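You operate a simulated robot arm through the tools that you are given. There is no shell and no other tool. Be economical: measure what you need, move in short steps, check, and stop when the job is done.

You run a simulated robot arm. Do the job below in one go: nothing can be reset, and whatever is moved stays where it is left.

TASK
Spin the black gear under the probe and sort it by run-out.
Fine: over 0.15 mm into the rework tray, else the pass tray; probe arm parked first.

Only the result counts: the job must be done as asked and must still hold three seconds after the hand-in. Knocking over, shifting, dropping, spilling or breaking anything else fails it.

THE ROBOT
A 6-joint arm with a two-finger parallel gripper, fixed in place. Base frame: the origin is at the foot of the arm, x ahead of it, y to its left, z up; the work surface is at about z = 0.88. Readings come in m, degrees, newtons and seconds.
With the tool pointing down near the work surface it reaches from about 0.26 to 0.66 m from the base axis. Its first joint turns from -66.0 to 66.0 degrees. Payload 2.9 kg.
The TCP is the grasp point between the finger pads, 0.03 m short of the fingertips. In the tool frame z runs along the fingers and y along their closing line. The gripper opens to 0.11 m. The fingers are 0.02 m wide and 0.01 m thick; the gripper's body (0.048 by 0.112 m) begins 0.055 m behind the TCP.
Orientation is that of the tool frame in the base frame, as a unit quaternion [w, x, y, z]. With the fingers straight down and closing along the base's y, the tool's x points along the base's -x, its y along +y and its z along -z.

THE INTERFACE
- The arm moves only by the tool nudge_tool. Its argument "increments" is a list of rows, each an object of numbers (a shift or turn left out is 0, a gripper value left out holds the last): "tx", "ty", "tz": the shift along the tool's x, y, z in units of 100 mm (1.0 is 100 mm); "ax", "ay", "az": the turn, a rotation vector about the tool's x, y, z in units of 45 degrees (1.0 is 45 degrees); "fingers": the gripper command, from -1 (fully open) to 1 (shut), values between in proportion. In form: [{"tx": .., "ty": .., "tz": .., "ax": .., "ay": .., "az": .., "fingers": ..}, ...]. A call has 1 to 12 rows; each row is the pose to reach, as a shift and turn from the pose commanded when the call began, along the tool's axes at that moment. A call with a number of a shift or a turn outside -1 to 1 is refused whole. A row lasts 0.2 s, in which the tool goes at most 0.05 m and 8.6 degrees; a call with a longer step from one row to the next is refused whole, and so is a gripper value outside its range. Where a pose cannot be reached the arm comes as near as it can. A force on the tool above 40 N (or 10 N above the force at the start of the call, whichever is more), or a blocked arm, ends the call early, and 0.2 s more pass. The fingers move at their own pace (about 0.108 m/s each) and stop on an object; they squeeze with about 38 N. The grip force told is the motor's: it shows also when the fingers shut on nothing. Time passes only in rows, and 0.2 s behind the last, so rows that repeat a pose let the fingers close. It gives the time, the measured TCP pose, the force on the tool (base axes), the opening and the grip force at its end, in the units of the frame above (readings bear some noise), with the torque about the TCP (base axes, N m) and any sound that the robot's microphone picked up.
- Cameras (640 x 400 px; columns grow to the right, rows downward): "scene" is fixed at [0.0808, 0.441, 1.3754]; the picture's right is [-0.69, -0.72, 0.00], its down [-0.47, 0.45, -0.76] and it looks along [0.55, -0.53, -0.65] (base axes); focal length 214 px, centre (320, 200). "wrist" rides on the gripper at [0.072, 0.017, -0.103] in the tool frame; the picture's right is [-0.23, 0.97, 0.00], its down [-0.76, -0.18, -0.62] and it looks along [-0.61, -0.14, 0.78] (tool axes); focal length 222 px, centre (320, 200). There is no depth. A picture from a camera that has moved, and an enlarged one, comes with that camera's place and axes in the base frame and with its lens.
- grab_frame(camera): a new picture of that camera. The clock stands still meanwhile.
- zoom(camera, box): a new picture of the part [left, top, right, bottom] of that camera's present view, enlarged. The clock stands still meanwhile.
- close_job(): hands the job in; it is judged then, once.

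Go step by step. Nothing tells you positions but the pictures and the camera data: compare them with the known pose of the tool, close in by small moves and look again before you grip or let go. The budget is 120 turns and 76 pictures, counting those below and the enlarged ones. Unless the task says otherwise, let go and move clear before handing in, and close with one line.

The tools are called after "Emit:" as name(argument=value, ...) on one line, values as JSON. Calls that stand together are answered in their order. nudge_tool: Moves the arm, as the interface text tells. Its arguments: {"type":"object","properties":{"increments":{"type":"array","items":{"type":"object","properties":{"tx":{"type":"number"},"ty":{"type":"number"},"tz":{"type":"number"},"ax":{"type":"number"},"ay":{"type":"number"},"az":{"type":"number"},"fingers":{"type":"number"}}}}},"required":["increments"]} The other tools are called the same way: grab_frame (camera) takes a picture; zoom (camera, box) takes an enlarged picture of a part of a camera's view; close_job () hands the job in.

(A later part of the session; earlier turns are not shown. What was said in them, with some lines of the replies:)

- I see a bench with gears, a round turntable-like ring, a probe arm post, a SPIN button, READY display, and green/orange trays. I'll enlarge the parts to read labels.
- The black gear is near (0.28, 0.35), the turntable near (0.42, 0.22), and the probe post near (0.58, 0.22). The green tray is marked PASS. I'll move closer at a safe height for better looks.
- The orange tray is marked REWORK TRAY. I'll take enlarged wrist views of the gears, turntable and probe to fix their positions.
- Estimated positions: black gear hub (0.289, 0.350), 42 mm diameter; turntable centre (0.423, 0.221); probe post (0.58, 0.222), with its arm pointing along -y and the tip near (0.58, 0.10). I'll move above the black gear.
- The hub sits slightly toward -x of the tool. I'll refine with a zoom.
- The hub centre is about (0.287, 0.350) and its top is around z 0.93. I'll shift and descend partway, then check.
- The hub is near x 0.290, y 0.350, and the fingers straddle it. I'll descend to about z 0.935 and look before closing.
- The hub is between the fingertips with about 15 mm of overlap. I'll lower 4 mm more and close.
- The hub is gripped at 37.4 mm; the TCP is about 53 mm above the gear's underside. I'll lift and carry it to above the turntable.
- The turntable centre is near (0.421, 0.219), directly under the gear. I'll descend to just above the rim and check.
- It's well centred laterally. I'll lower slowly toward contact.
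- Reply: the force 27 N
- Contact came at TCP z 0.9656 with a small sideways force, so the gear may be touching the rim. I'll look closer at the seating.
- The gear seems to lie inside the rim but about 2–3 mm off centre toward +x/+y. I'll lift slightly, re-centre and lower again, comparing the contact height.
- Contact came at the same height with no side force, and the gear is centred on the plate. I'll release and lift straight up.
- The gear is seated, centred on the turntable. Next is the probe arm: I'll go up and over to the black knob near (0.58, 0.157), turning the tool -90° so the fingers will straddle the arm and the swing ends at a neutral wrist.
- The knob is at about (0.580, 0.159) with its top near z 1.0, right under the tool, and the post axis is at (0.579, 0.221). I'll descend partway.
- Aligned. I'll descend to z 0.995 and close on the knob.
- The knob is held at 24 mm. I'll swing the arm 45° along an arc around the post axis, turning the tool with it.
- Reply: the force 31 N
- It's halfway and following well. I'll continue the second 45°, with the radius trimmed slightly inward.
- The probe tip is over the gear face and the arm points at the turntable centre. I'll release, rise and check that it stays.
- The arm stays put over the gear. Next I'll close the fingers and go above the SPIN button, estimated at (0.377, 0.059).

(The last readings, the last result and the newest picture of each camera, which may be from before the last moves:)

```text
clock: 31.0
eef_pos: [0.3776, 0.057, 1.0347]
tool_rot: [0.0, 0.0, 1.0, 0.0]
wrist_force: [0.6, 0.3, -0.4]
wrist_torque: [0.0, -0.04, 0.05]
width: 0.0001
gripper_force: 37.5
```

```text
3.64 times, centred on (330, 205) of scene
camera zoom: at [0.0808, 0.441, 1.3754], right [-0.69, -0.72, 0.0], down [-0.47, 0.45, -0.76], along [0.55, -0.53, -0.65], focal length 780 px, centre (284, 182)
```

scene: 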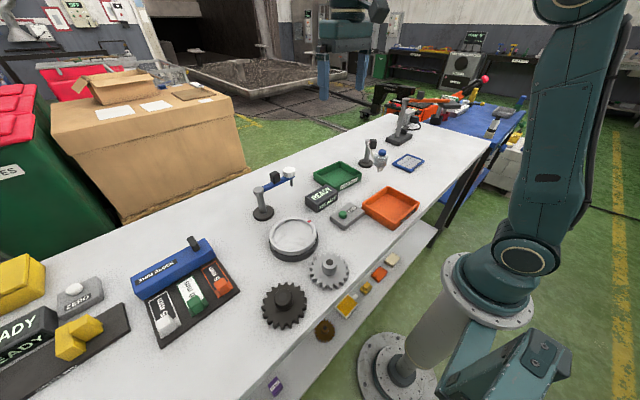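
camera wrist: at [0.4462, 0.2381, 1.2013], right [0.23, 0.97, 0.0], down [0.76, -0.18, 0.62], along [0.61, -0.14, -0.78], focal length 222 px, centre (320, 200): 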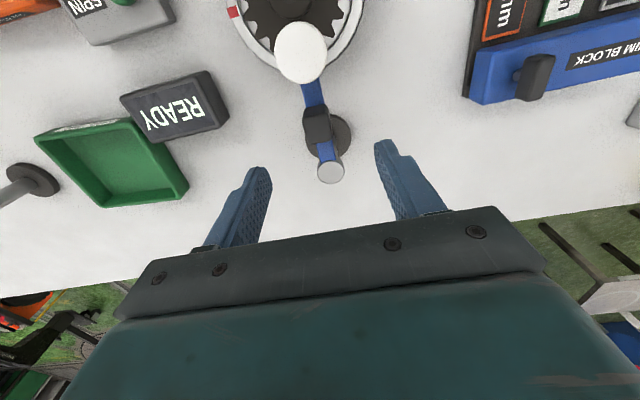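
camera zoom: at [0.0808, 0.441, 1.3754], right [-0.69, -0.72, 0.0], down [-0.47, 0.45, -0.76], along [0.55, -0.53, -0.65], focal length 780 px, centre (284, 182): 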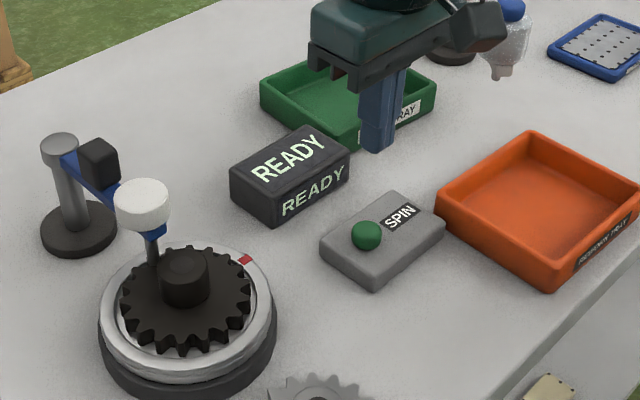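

The button is right beneath the fingertips. I'll descend close, then press in small steps.

Emit:
nudge_tool(increments=[{"tx": 0.01, "tz": 0.4}, {"tx": 0.01, "tz": 0.7}, {"tx": 0.01, "tz": 0.78}, {"tx": 0.01, "tz": 0.78}])

Emit:
nudge_tool(increments=[{"tz": 0.03}, {"tz": 0.06}, {"tz": 0.09}, {"tz": 0.12}, {"tz": 0.15}, {"tz": 0.15}])

Emit:
zoom(camera="scene", box=[260, 150, 400, 260])

```text
clock: 32.0
eef_pos: [0.3774, 0.0602, 0.9578]
tool_rot: [0.0, -0.001, 1.0, 0.0]
wrist_force: [0.2, 0.5, 0.2]
wrist_torque: [0.0, 0.02, 0.02]
width: 0.0
gripper_force: 37.6
```

```text
clock: 33.4
eef_pos: [0.3764, 0.0586, 0.9418]
tool_rot: [0.001, 0.0, 1.0, 0.0]
wrist_force: [1.3, 2.2, 3.2]
wrist_torque: [0.04, -0.01, -0.04]
width: 0.0
gripper_force: 37.7
heard: click
```

```text
3.64 times, centred on (330, 205) of scene
camera zoom: at [0.0808, 0.4411, 1.3754], right [-0.69, -0.72, 0.0], down [-0.47, 0.45, -0.76], along [0.55, -0.53, -0.65], focal length 780 px, centre (284, 182)
```

zoom: 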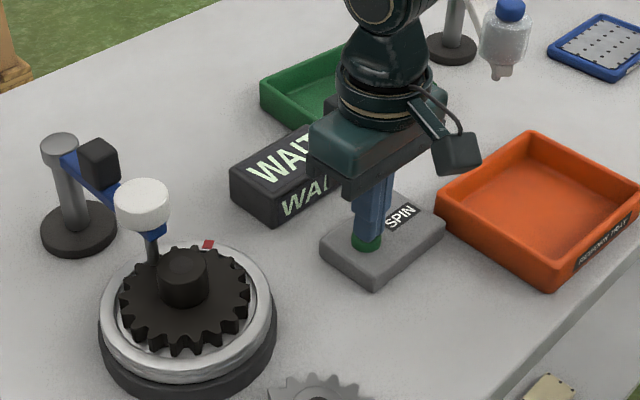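

A click was heard, the display shows WAIT and the table is turning. I'll lift off the button and wait.

Emit:
nudge_tool(increments=[{"tz": -0.2}, {"tz": -0.6}, {"tz": -0.9}, {"tz": -0.9}, {"tz": -0.9}, {"tz": -0.9}, {"tz": -0.9}, {"tz": -0.9}, {"tz": -0.9}, {"tz": -0.9}, {"tz": -0.9}, {"tz": -0.9}])

Emit:
zoom(camera="scene", box=[260, 150, 400, 260])

```text
clock: 36.0
eef_pos: [0.375, 0.0592, 1.0334]
tool_rot: [0.0, -0.001, 1.0, -0.001]
wrist_force: [0.2, -0.4, -0.1]
wrist_torque: [0.02, 0.01, 0.02]
width: 0.0002
gripper_force: 37.8
```

```text
3.64 times, centred on (330, 205) of scene
camera zoom: at [0.0808, 0.441, 1.3754], right [-0.69, -0.72, 0.0], down [-0.47, 0.45, -0.76], along [0.55, -0.53, -0.65], focal length 780 px, centre (284, 182)
```

zoom: 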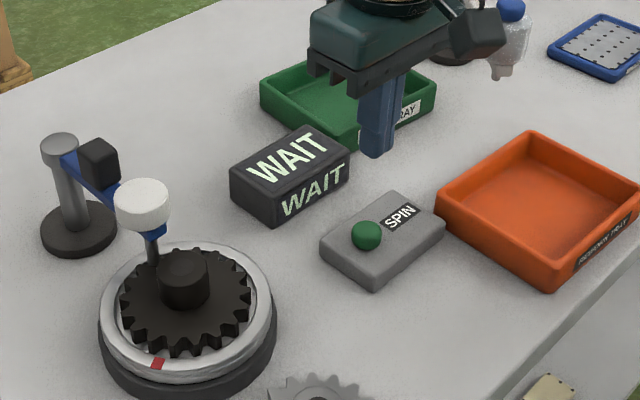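

It's still spinning. I'll wait while moving back to above the probe knob, fingers opening high up.

Emit:
nudge_tool(increments=[{"tz": -0.3}, {"tz": -0.6}, {"tx": -0.25, "ty": 0.25, "tz": -0.65}, {"tx": -0.5, "ty": 0.5, "tz": -0.65}, {"tx": -0.75, "ty": 0.75, "tz": -0.65}, {"tx": -0.8, "ty": 1.0, "tz": -0.65, "fingers": -0.3}, {"tx": -0.8, "ty": 1.0, "tz": -0.65}, {"tx": -0.8, "ty": 1.0, "tz": -0.65}, {"tx": -0.8, "ty": 1.0, "tz": -0.65}, {"tx": -0.8, "ty": 1.0, "tz": -0.65}, {"tx": -0.8, "ty": 1.0, "tz": -0.65}, {"tx": -0.8, "ty": 1.0, "tz": -0.65}])

Emit:
zoom(camera="scene", box=[260, 150, 400, 260])

```text
clock: 38.6
eef_pos: [0.4552, 0.1576, 1.0948]
tool_rot: [0.0, 0.0, 1.0, 0.0]
wrist_force: [0.1, -0.2, 1.0]
wrist_torque: [0.01, -0.01, 0.01]
width: 0.0713
gripper_force: 0.0
```

```text
3.64 times, centred on (330, 205) of scene
camera zoom: at [0.0808, 0.441, 1.3754], right [-0.69, -0.72, 0.0], down [-0.47, 0.45, -0.76], along [0.55, -0.53, -0.65], focal length 780 px, centre (284, 182)
```

zoom: 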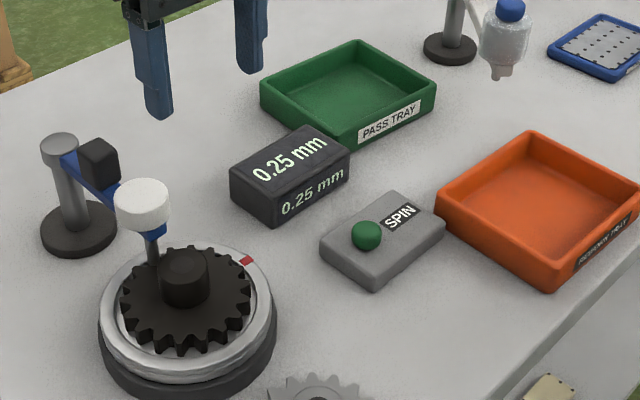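

The display reads 0.25 mm. I'll zoom once more to be sure the reading is final.

Emit:
zoom(camera="scene", box=[305, 175, 355, 215])

Emit:
nudge_tool(increments=[{"tx": -0.3, "ty": 0.3}, {"tx": -0.6, "ty": 0.6}, {"tx": -0.64, "ty": 0.64}, {"tx": -0.64, "ty": 0.64}])

Emit:
zoom(camera="wrist", box=[200, 0, 440, 200])

```text
10.00 times, centred on (330, 195) of scene
camera zoom: at [0.0808, 0.441, 1.3754], right [-0.69, -0.72, 0.0], down [-0.47, 0.45, -0.76], along [0.55, -0.53, -0.65], focal length 2145 px, centre (220, 250)
```

zoom: 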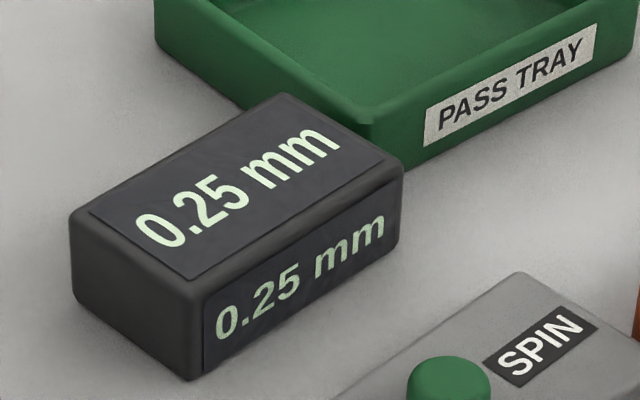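

```text
clock: 39.6
eef_pos: [0.521, 0.2218, 1.0946]
tool_rot: [-0.001, 0.0, 1.0, 0.001]
wrist_force: [0.8, 0.4, -0.9]
wrist_torque: [0.03, 0.02, 0.01]
width: 0.0715
gripper_force: 0.1
```

```text
2.00 times, centred on (320, 100) of wrist
camera zoom: at [0.4478, 0.239, 1.1992], right [0.23, 0.97, 0.0], down [0.76, -0.18, 0.62], along [0.61, -0.14, -0.78], focal length 444 px, centre (320, 400)
```

zoom: 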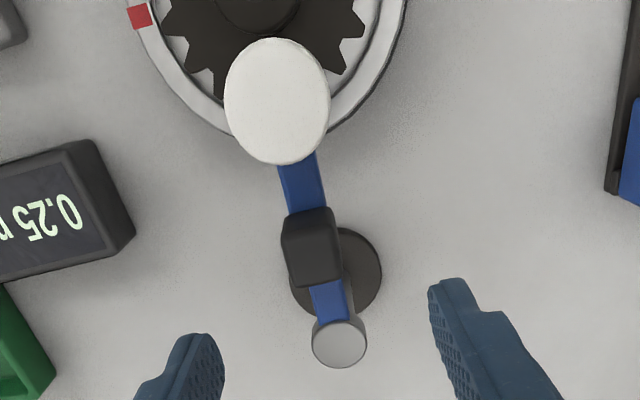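

The final reading is 0.25 mm, above 0.15, so the gear goes to the rework tray. I'll grip the knob again (about 2 mm toward -y) to park the arm.

Emit:
nudge_tool(increments=[{"ty": -0.02, "tz": 0.4}, {"ty": -0.02, "tz": 0.75}, {"ty": -0.02, "tz": 1.0}, {"ty": -0.02, "tz": 1.0}, {"ty": -0.02, "tz": 1.0, "fingers": 1}, {"ty": -0.02, "tz": 1.0, "fingers": 1}, {"ty": -0.02, "tz": 1.0, "fingers": 1}])

Emit:
zoom(camera="wrist", box=[200, 60, 440, 240])

```text
clock: 41.2
eef_pos: [0.5199, 0.2197, 0.9954]
tool_rot: [0.0, -0.002, 1.0, 0.0]
wrist_force: [-0.2, 6.7, -4.5]
wrist_torque: [0.02, -0.22, 0.39]
width: 0.0238
gripper_force: 44.6
```

```text
2.22 times, centred on (320, 150) of wrist
camera zoom: at [0.4467, 0.2359, 1.1005], right [0.23, 0.97, 0.0], down [0.76, -0.18, 0.62], along [0.61, -0.14, -0.78], focal length 494 px, centre (320, 311)
```

zoom: 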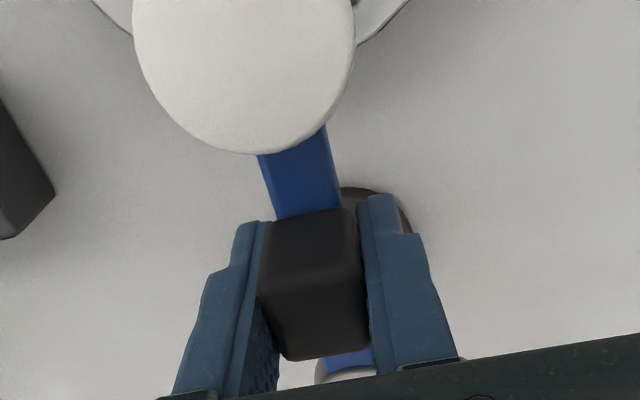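

Held. I'll swing back the first 45° along the reverse arc.

Emit:
nudge_tool(increments=[{"tx": -0.0023, "ty": -0.0523, "az": -0.111}, {"tx": -0.0091, "ty": -0.1042, "az": -0.222}, {"tx": -0.0204, "ty": -0.1553, "az": -0.333}, {"tx": -0.0362, "ty": -0.2052, "az": -0.444}, {"tx": -0.0562, "ty": -0.2536, "az": -0.556}, {"tx": -0.0804, "ty": -0.3, "az": -0.667}, {"tx": -0.1085, "ty": -0.3441, "az": -0.778}, {"tx": -0.1404, "ty": -0.3857, "az": -0.889}, {"tx": -0.1757, "ty": -0.4243, "az": -1.0}])

```text
clock: 43.2
eef_pos: [0.537, 0.1761, 0.9973]
tool_rot: [-0.001, -0.383, 0.924, 0.0]
wrist_force: [0.3, 11.6, -19.3]
wrist_torque: [0.31, -0.4, 0.46]
width: 0.0238
gripper_force: 44.7
```

Emit:
nudge_tool(increments=[{"tx": -0.0063, "ty": -0.0523, "az": -0.111}, {"tx": -0.0131, "ty": -0.1042, "az": -0.222}, {"tx": -0.0244, "ty": -0.1553, "az": -0.333}, {"tx": -0.0402, "ty": -0.2052, "az": -0.444}, {"tx": -0.0602, "ty": -0.2536, "az": -0.556}, {"tx": -0.0844, "ty": -0.3, "az": -0.667}, {"tx": -0.1125, "ty": -0.3441, "az": -0.778}, {"tx": -0.1444, "ty": -0.3857, "az": -0.889}, {"tx": -0.1797, "ty": -0.4243, "az": -1.0}, {"tx": -0.1797, "ty": -0.4243, "az": -1.0}])

Emit:
zoom(camera="scene", box=[240, 140, 340, 240])

```text
clock: 45.4
eef_pos: [0.581, 0.1589, 0.9968]
tool_rot: [0.001, -0.707, 0.707, -0.001]
wrist_force: [-11.2, -4.7, 3.4]
wrist_torque: [-0.02, 0.24, 0.05]
width: 0.0238
gripper_force: 45.1
```

```text
4.00 times, centred on (290, 190) of scene
camera zoom: at [0.0804, 0.4409, 1.3755], right [-0.69, -0.72, 0.0], down [-0.47, 0.45, -0.76], along [0.55, -0.53, -0.65], focal length 858 px, centre (440, 240)
```

zoom: 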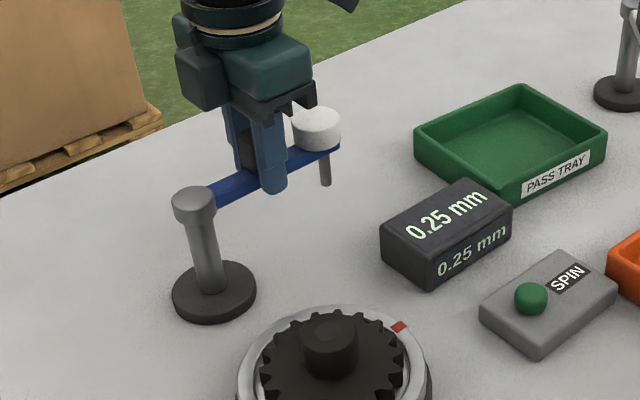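

The arm is back where it was parked originally. I'll release the knob, lift and verify.

Emit:
nudge_tool(increments=[{"fingers": -0.3}, {"fingers": -0.3}, {"fingers": -0.3}])

Emit:
nudge_tool(increments=[{"tz": -0.3}, {"tz": -0.7}, {"tz": -1.0}, {"tz": -1.0}])

Emit:
zoom(camera="scene", box=[240, 140, 340, 240])

Emit:
zoom(camera="wrist", box=[240, 10, 400, 190])

```text
clock: 46.2
eef_pos: [0.5799, 0.1598, 0.9953]
tool_rot: [0.001, -0.707, 0.707, -0.001]
wrist_force: [0.5, 0.9, 0.9]
wrist_torque: [0.01, -0.03, 0.05]
width: 0.0712
gripper_force: 0.0
```

```text
clock: 47.2
eef_pos: [0.5797, 0.1612, 1.0986]
tool_rot: [0.0, 0.707, -0.707, 0.0]
wrist_force: [-0.7, -0.2, -0.3]
wrist_torque: [-0.02, 0.0, 0.03]
width: 0.0717
gripper_force: 0.1
```

```text
4.00 times, centred on (290, 190) of scene
camera zoom: at [0.0808, 0.441, 1.3754], right [-0.69, -0.72, 0.0], down [-0.47, 0.45, -0.76], along [0.55, -0.53, -0.65], focal length 858 px, centre (440, 240)
```

zoom: 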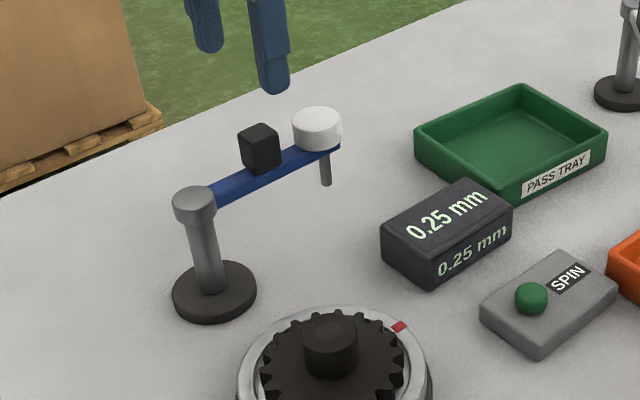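

```text
2.22 times, centred on (320, 100) of wrist
camera zoom: at [0.5625, 0.0877, 1.2022], right [-0.97, 0.23, 0.0], down [0.18, 0.76, 0.62], along [0.14, 0.61, -0.78], focal length 494 px, centre (320, 422)
```

zoom: 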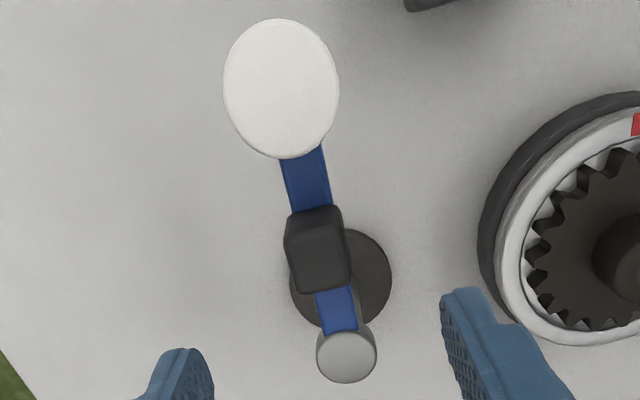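

The probe arm is parked exactly as at the start. I'll go back to the gear with the wrist turned to neutral.

Emit:
nudge_tool(increments=[{"tz": -0.2, "az": 0.16}, {"tz": -0.2, "tx": -0.2, "ty": 0.25, "az": 0.32}, {"tz": -0.2, "tx": -0.4, "ty": 0.5, "az": 0.49}, {"tz": -0.2, "tx": -0.57, "ty": 0.75, "az": 0.66}, {"tz": -0.2, "tx": -0.57, "ty": 1.0, "az": 0.83}, {"tz": -0.2, "tx": -0.57, "ty": 1.0, "az": 1.0}])

Emit:
nudge_tool(increments=[{"az": 0.17}, {"az": 0.34}, {"az": 0.51}, {"az": 0.68}, {"az": 0.84}, {"az": 1.0}, {"az": 1.0}])

Emit:
nudge_tool(increments=[{"tx": 0.3, "tz": 0.2}, {"tx": 0.6, "tz": 0.4}, {"tx": 0.6, "tz": 0.5}, {"tx": 0.6, "tz": 0.5}])

Emit:
zoom(camera="wrist", box=[200, 40, 440, 220])

```text
clock: 48.6
eef_pos: [0.4813, 0.2174, 1.1177]
tool_rot: [0.001, -0.382, 0.924, 0.001]
wrist_force: [-0.1, -0.7, -0.7]
wrist_torque: [0.02, 0.0, 0.01]
width: 0.0712
gripper_force: 0.1
```

```text
clock: 50.2
eef_pos: [0.481, 0.2174, 1.1171]
tool_rot: [0.0, 0.001, 1.0, 0.001]
wrist_force: [-0.2, -0.9, 0.7]
wrist_torque: [0.01, 0.02, 0.02]
width: 0.0711
gripper_force: 0.1
```

```text
clock: 51.2
eef_pos: [0.4206, 0.2193, 1.0662]
tool_rot: [0.0, 0.001, 1.0, 0.0]
wrist_force: [0.8, -0.2, -0.1]
wrist_torque: [-0.01, -0.02, -0.01]
width: 0.0714
gripper_force: 0.1
```

```text
2.22 times, centred on (320, 130) of wrist
camera zoom: at [0.3478, 0.2362, 1.1713], right [0.23, 0.97, 0.0], down [0.76, -0.18, 0.62], along [0.61, -0.14, -0.78], focal length 494 px, centre (320, 356)
```

zoom: 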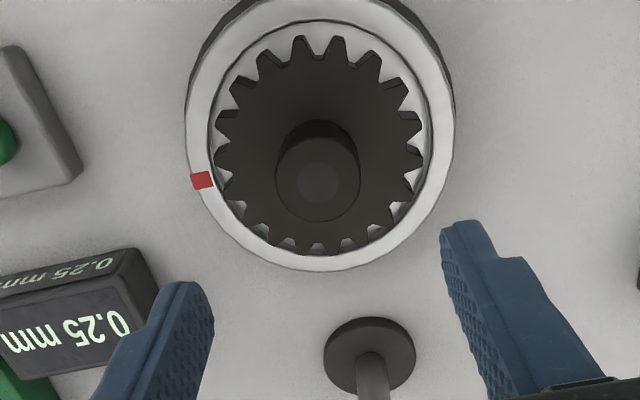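

The hub is directly under the tool. I'll descend to the earlier grasp height and grip.

Emit:
nudge_tool(increments=[{"tz": 0.4}, {"tz": 0.75}, {"tz": 0.9}, {"tz": 0.96}, {"tz": 0.99}, {"tz": 1.0}, {"tz": 1.0, "fingers": 1}, {"tz": 1.0, "fingers": 1}, {"tz": 1.0, "fingers": 1}, {"tz": 1.0, "fingers": 1}])

Emit:
nudge_tool(increments=[{"tz": -0.1}, {"tz": -0.3}, {"tz": -0.6}, {"tz": -0.9}, {"tz": -1.0}, {"tz": -1.0}])

Emit:
grab_frame(camera="scene")

```text
clock: 53.4
eef_pos: [0.4205, 0.2178, 0.9659]
tool_rot: [0.0, 0.0, 1.0, 0.0]
wrist_force: [-0.1, 2.4, -0.3]
wrist_torque: [-0.05, -0.16, 0.05]
width: 0.0376
gripper_force: 37.6
```

```text
clock: 54.8
eef_pos: [0.4181, 0.2153, 1.0655]
tool_rot: [0.0, 0.0, 1.0, -0.001]
wrist_force: [-0.5, -0.7, -5.5]
wrist_torque: [-0.01, -0.02, -0.01]
width: 0.0369
gripper_force: 38.3
```

```text
23 pictures are left
```

scene: 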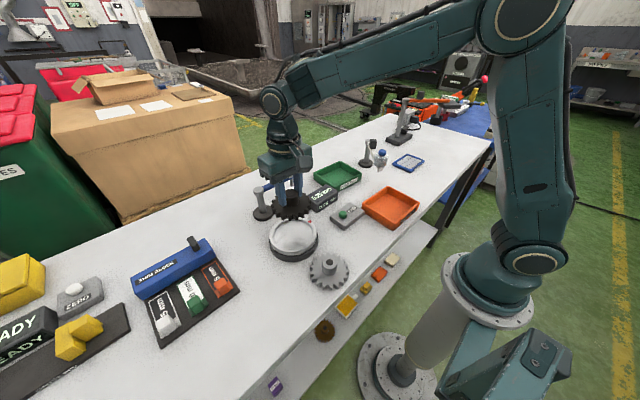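

The gear is lifted securely. The rework tray centre is near (0.300, -0.092), about 0.127 x 0.16 m outside. I'll carry the gear there.

Emit:
nudge_tool(increments=[{"tx": 0.12, "ty": -0.3}, {"tx": 0.25, "ty": -0.65}, {"tx": 0.4, "ty": -1.0}, {"tx": 0.4, "ty": -1.0}])

Emit:
nudge_tool(increments=[{"tx": 0.12, "ty": -0.3}, {"tx": 0.25, "ty": -0.65}, {"tx": 0.4, "ty": -1.0}, {"tx": 0.4, "ty": -1.0}])

Emit:
nudge_tool(increments=[{"tx": 0.12, "ty": -0.3}, {"tx": 0.25, "ty": -0.65}, {"tx": 0.4, "ty": -1.0}, {"tx": 0.4, "ty": -1.0}])

Emit:
zoom(camera="wrist", box=[140, 0, 500, 240])

Emit:
zoom(camera="scene", box=[330, 140, 450, 250])

```text
clock: 55.8
eef_pos: [0.3804, 0.1144, 1.0664]
tool_rot: [0.0, 0.0, 1.0, 0.0]
wrist_force: [0.0, -0.7, -4.8]
wrist_torque: [-0.04, 0.02, 0.01]
width: 0.0371
gripper_force: 38.1
```

```text
clock: 56.8
eef_pos: [0.3362, 0.0188, 1.0677]
tool_rot: [0.0, 0.0, 1.0, 0.0]
wrist_force: [-0.3, 0.1, -5.2]
wrist_torque: [-0.03, 0.0, 0.02]
width: 0.0371
gripper_force: 37.8
```

```text
clock: 57.8
eef_pos: [0.2978, -0.0817, 1.0679]
tool_rot: [0.0, -0.001, 1.0, 0.001]
wrist_force: [-0.4, 0.1, -5.3]
wrist_torque: [0.01, -0.02, -0.01]
width: 0.0369
gripper_force: 38.0
```

```text
1.67 times, centred on (320, 120) of wrist
camera zoom: at [0.2245, -0.066, 1.1727], right [0.23, 0.97, 0.0], down [0.76, -0.18, 0.62], along [0.61, -0.14, -0.78], focal length 370 px, centre (320, 333)
```

zoom: 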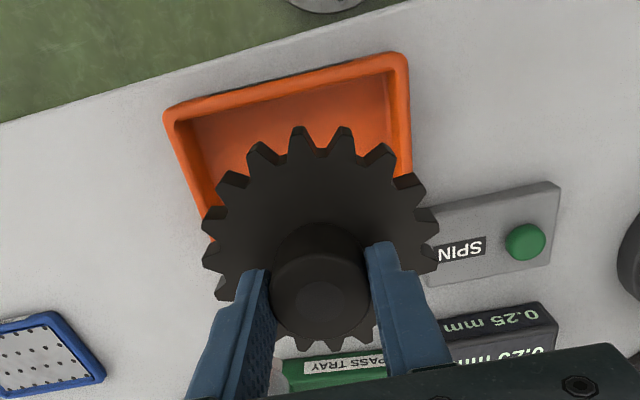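

```text
3.64 times, centred on (390, 195) of scene
camera zoom: at [0.0808, 0.441, 1.3754], right [-0.69, -0.72, 0.0], down [-0.47, 0.45, -0.76], along [0.55, -0.53, -0.65], focal length 780 px, centre (66, 218)
```

zoom: 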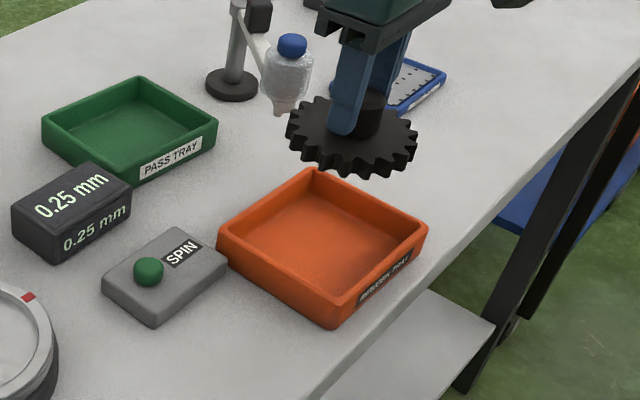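

The tray spans roughly x 0.24–0.363 and y -0.17 to -0.02. I'll shift to its centre (0.302, -0.093) and descend to just above the rim.

Emit:
nudge_tool(increments=[{"tx": -0.03, "ty": -0.11, "tz": 0.2}, {"tx": -0.03, "ty": -0.11, "tz": 0.5}, {"tx": -0.03, "ty": -0.11, "tz": 0.7}, {"tx": -0.03, "ty": -0.11, "tz": 0.8}, {"tx": -0.03, "ty": -0.11, "tz": 0.8}])

Emit:
zoom(camera="wrist", box=[140, 0, 500, 240])

Emit:
zoom(camera="scene", box=[340, 160, 440, 250])

```text
clock: 59.0
eef_pos: [0.303, -0.0938, 0.9863]
tool_rot: [0.001, 0.0, 1.0, 0.0]
wrist_force: [-0.2, 0.4, -5.3]
wrist_torque: [0.03, 0.0, 0.02]
width: 0.037
gripper_force: 37.8
```

```text
1.67 times, centred on (320, 120) of wrist
camera zoom: at [0.2296, -0.0774, 1.0915], right [0.23, 0.97, 0.0], down [0.76, -0.18, 0.62], along [0.61, -0.14, -0.78], focal length 370 px, centre (320, 333)
```

zoom: 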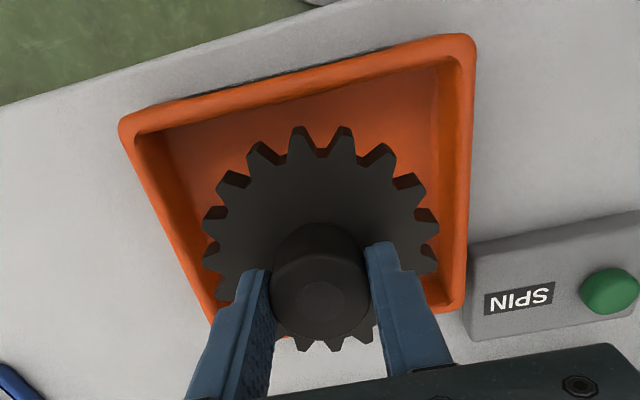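

```text
4.44 times, centred on (390, 205) of scene
camera zoom: at [0.0808, 0.441, 1.3754], right [-0.69, -0.72, 0.0], down [-0.47, 0.45, -0.76], along [0.55, -0.53, -0.65], focal length 953 px, centre (9, 178)
```

zoom: 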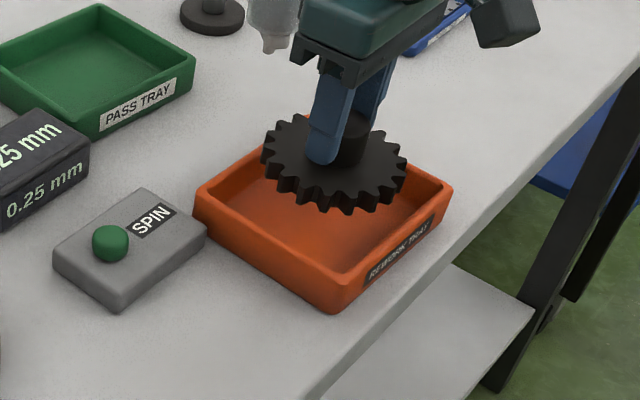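

The gear is centred over the tray. I'll lower it slowly toward the floor.

Emit:
nudge_tool(increments=[{"tz": 0.1}, {"tz": 0.2}, {"tz": 0.27}, {"tz": 0.33}, {"tz": 0.37}, {"tz": 0.4}])

Emit:
zoom(camera="wrist", box=[140, 0, 500, 240])

Emit:
zoom(camera="scene", box=[340, 160, 440, 250])

```text
clock: 60.4
eef_pos: [0.3022, -0.0929, 0.9459]
tool_rot: [0.002, 0.0, 1.0, 0.0]
wrist_force: [0.1, 0.5, -5.3]
wrist_torque: [-0.02, -0.02, -0.03]
width: 0.0372
gripper_force: 37.9
```

```text
1.67 times, centred on (320, 120) of wrist
camera zoom: at [0.2293, -0.0769, 1.0508], right [0.23, 0.97, 0.0], down [0.76, -0.18, 0.62], along [0.61, -0.14, -0.78], focal length 370 px, centre (320, 333)
```

zoom: 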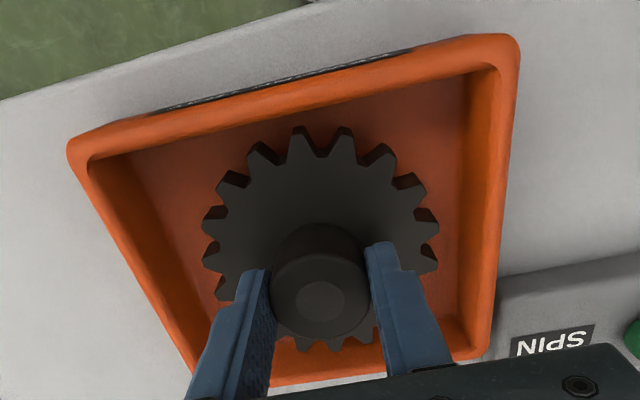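

```text
4.44 times, centred on (390, 205) of scene
camera zoom: at [0.0808, 0.441, 1.3754], right [-0.69, -0.72, 0.0], down [-0.47, 0.45, -0.76], along [0.55, -0.53, -0.65], focal length 953 px, centre (9, 178)
```

zoom: 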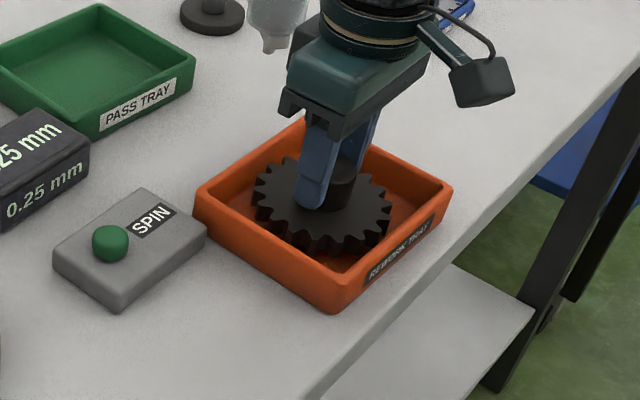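

The gear is inside the walls with no contact yet. I'll lower the last few mm until it touches the floor.

Emit:
nudge_tool(increments=[{"tz": 0.03}, {"tz": 0.05}, {"tz": 0.07}, {"tz": 0.08}, {"tz": 0.08}])

```text
clock: 61.6
eef_pos: [0.3037, -0.0939, 0.9385]
tool_rot: [0.0, 0.0, 1.0, -0.001]
wrist_force: [-0.7, -1.2, -5.1]
wrist_torque: [-0.01, -0.01, 0.05]
width: 0.0372
gripper_force: 37.8
```

Emit:
nudge_tool(increments=[{"tz": 0.01}, {"tz": 0.02}, {"tz": 0.03}, {"tz": 0.03}])

```text
clock: 62.6
eef_pos: [0.3023, -0.0943, 0.9382]
tool_rot: [0.001, 0.0, 1.0, 0.0]
wrist_force: [-8.4, 2.9, 24.6]
wrist_torque: [-0.15, 0.28, -0.05]
width: 0.0371
gripper_force: 38.6
```

It's on the floor. I'll relieve the pressure slightly, release and lift straight up.

Emit:
nudge_tool(increments=[{"tz": -0.02}, {"tz": -0.02, "fingers": -0.3}, {"tz": -0.02, "fingers": -0.3}, {"tz": -0.02, "fingers": -0.3}])

Emit:
nudge_tool(increments=[{"tz": -0.2}, {"tz": -0.6}, {"tz": -1.0}, {"tz": -1.0}])

Emit:
zoom(camera="wrist", box=[140, 0, 500, 240])

Emit:
grab_frame(camera="scene")

Emit:
zoom(camera="scene", box=[230, 140, 450, 300])

```text
clock: 63.6
eef_pos: [0.3028, -0.0949, 0.9384]
tool_rot: [0.001, 0.0, 1.0, 0.0]
wrist_force: [-0.3, 1.0, 0.3]
wrist_torque: [-0.01, 0.01, 0.04]
width: 0.0715
gripper_force: 0.0
```

```text
clock: 64.6
eef_pos: [0.3028, -0.0932, 1.0383]
tool_rot: [-0.001, 0.0, 1.0, 0.0]
wrist_force: [0.4, 0.4, 0.7]
wrist_torque: [-0.01, -0.03, 0.02]
width: 0.0714
gripper_force: 0.1
```

```text
1.67 times, centred on (320, 120) of wrist
camera zoom: at [0.2307, -0.0761, 1.1435], right [0.23, 0.97, 0.0], down [0.76, -0.18, 0.62], along [0.61, -0.14, -0.78], focal length 370 px, centre (320, 333)
```

zoom: 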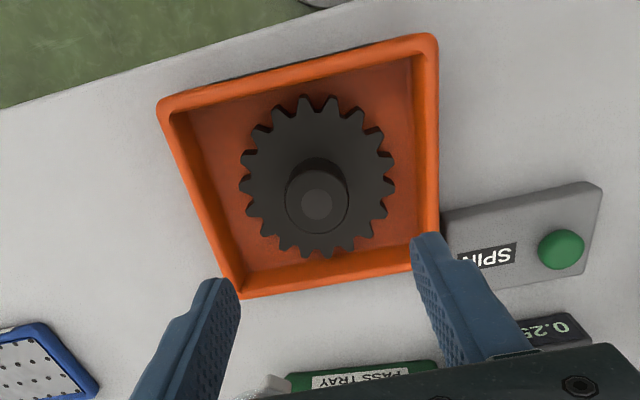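

```text
15 pictures are left
```

scene: 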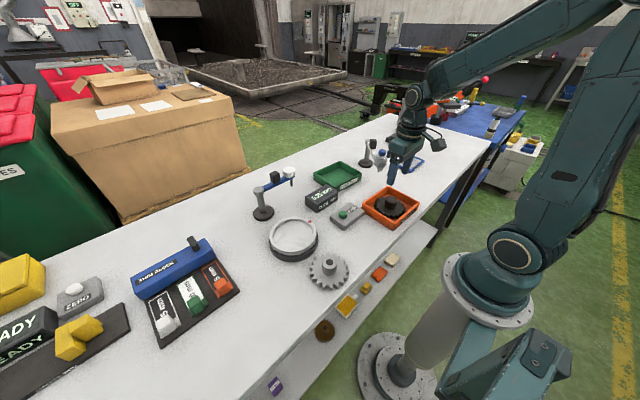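

```text
2.50 times, centred on (340, 220) of scene
camera zoom: at [0.0808, 0.441, 1.3754], right [-0.69, -0.72, 0.0], down [-0.47, 0.45, -0.76], along [0.55, -0.53, -0.65], focal length 536 px, centre (270, 150)
```

zoom: 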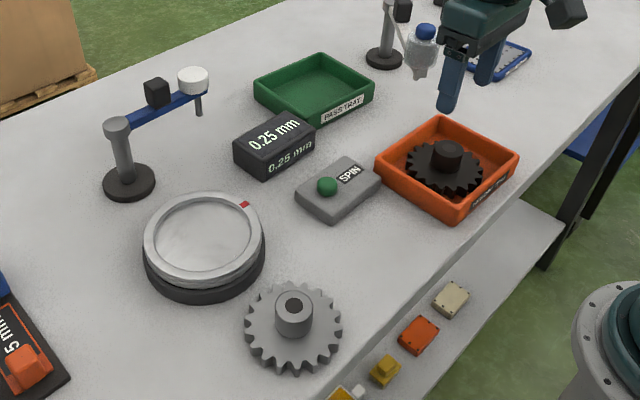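

The black gear lies flat in the rework tray, the probe arm is parked and everything else is in place. The arm is clear, so I'm handing in.

Emit:
close_job()

```text
The job is handed in.
```

The black gear's run-out read 0.25 mm, above the 0.15 mm limit, so I parked the probe arm and put the gear in the rework tray; the job is handed in.
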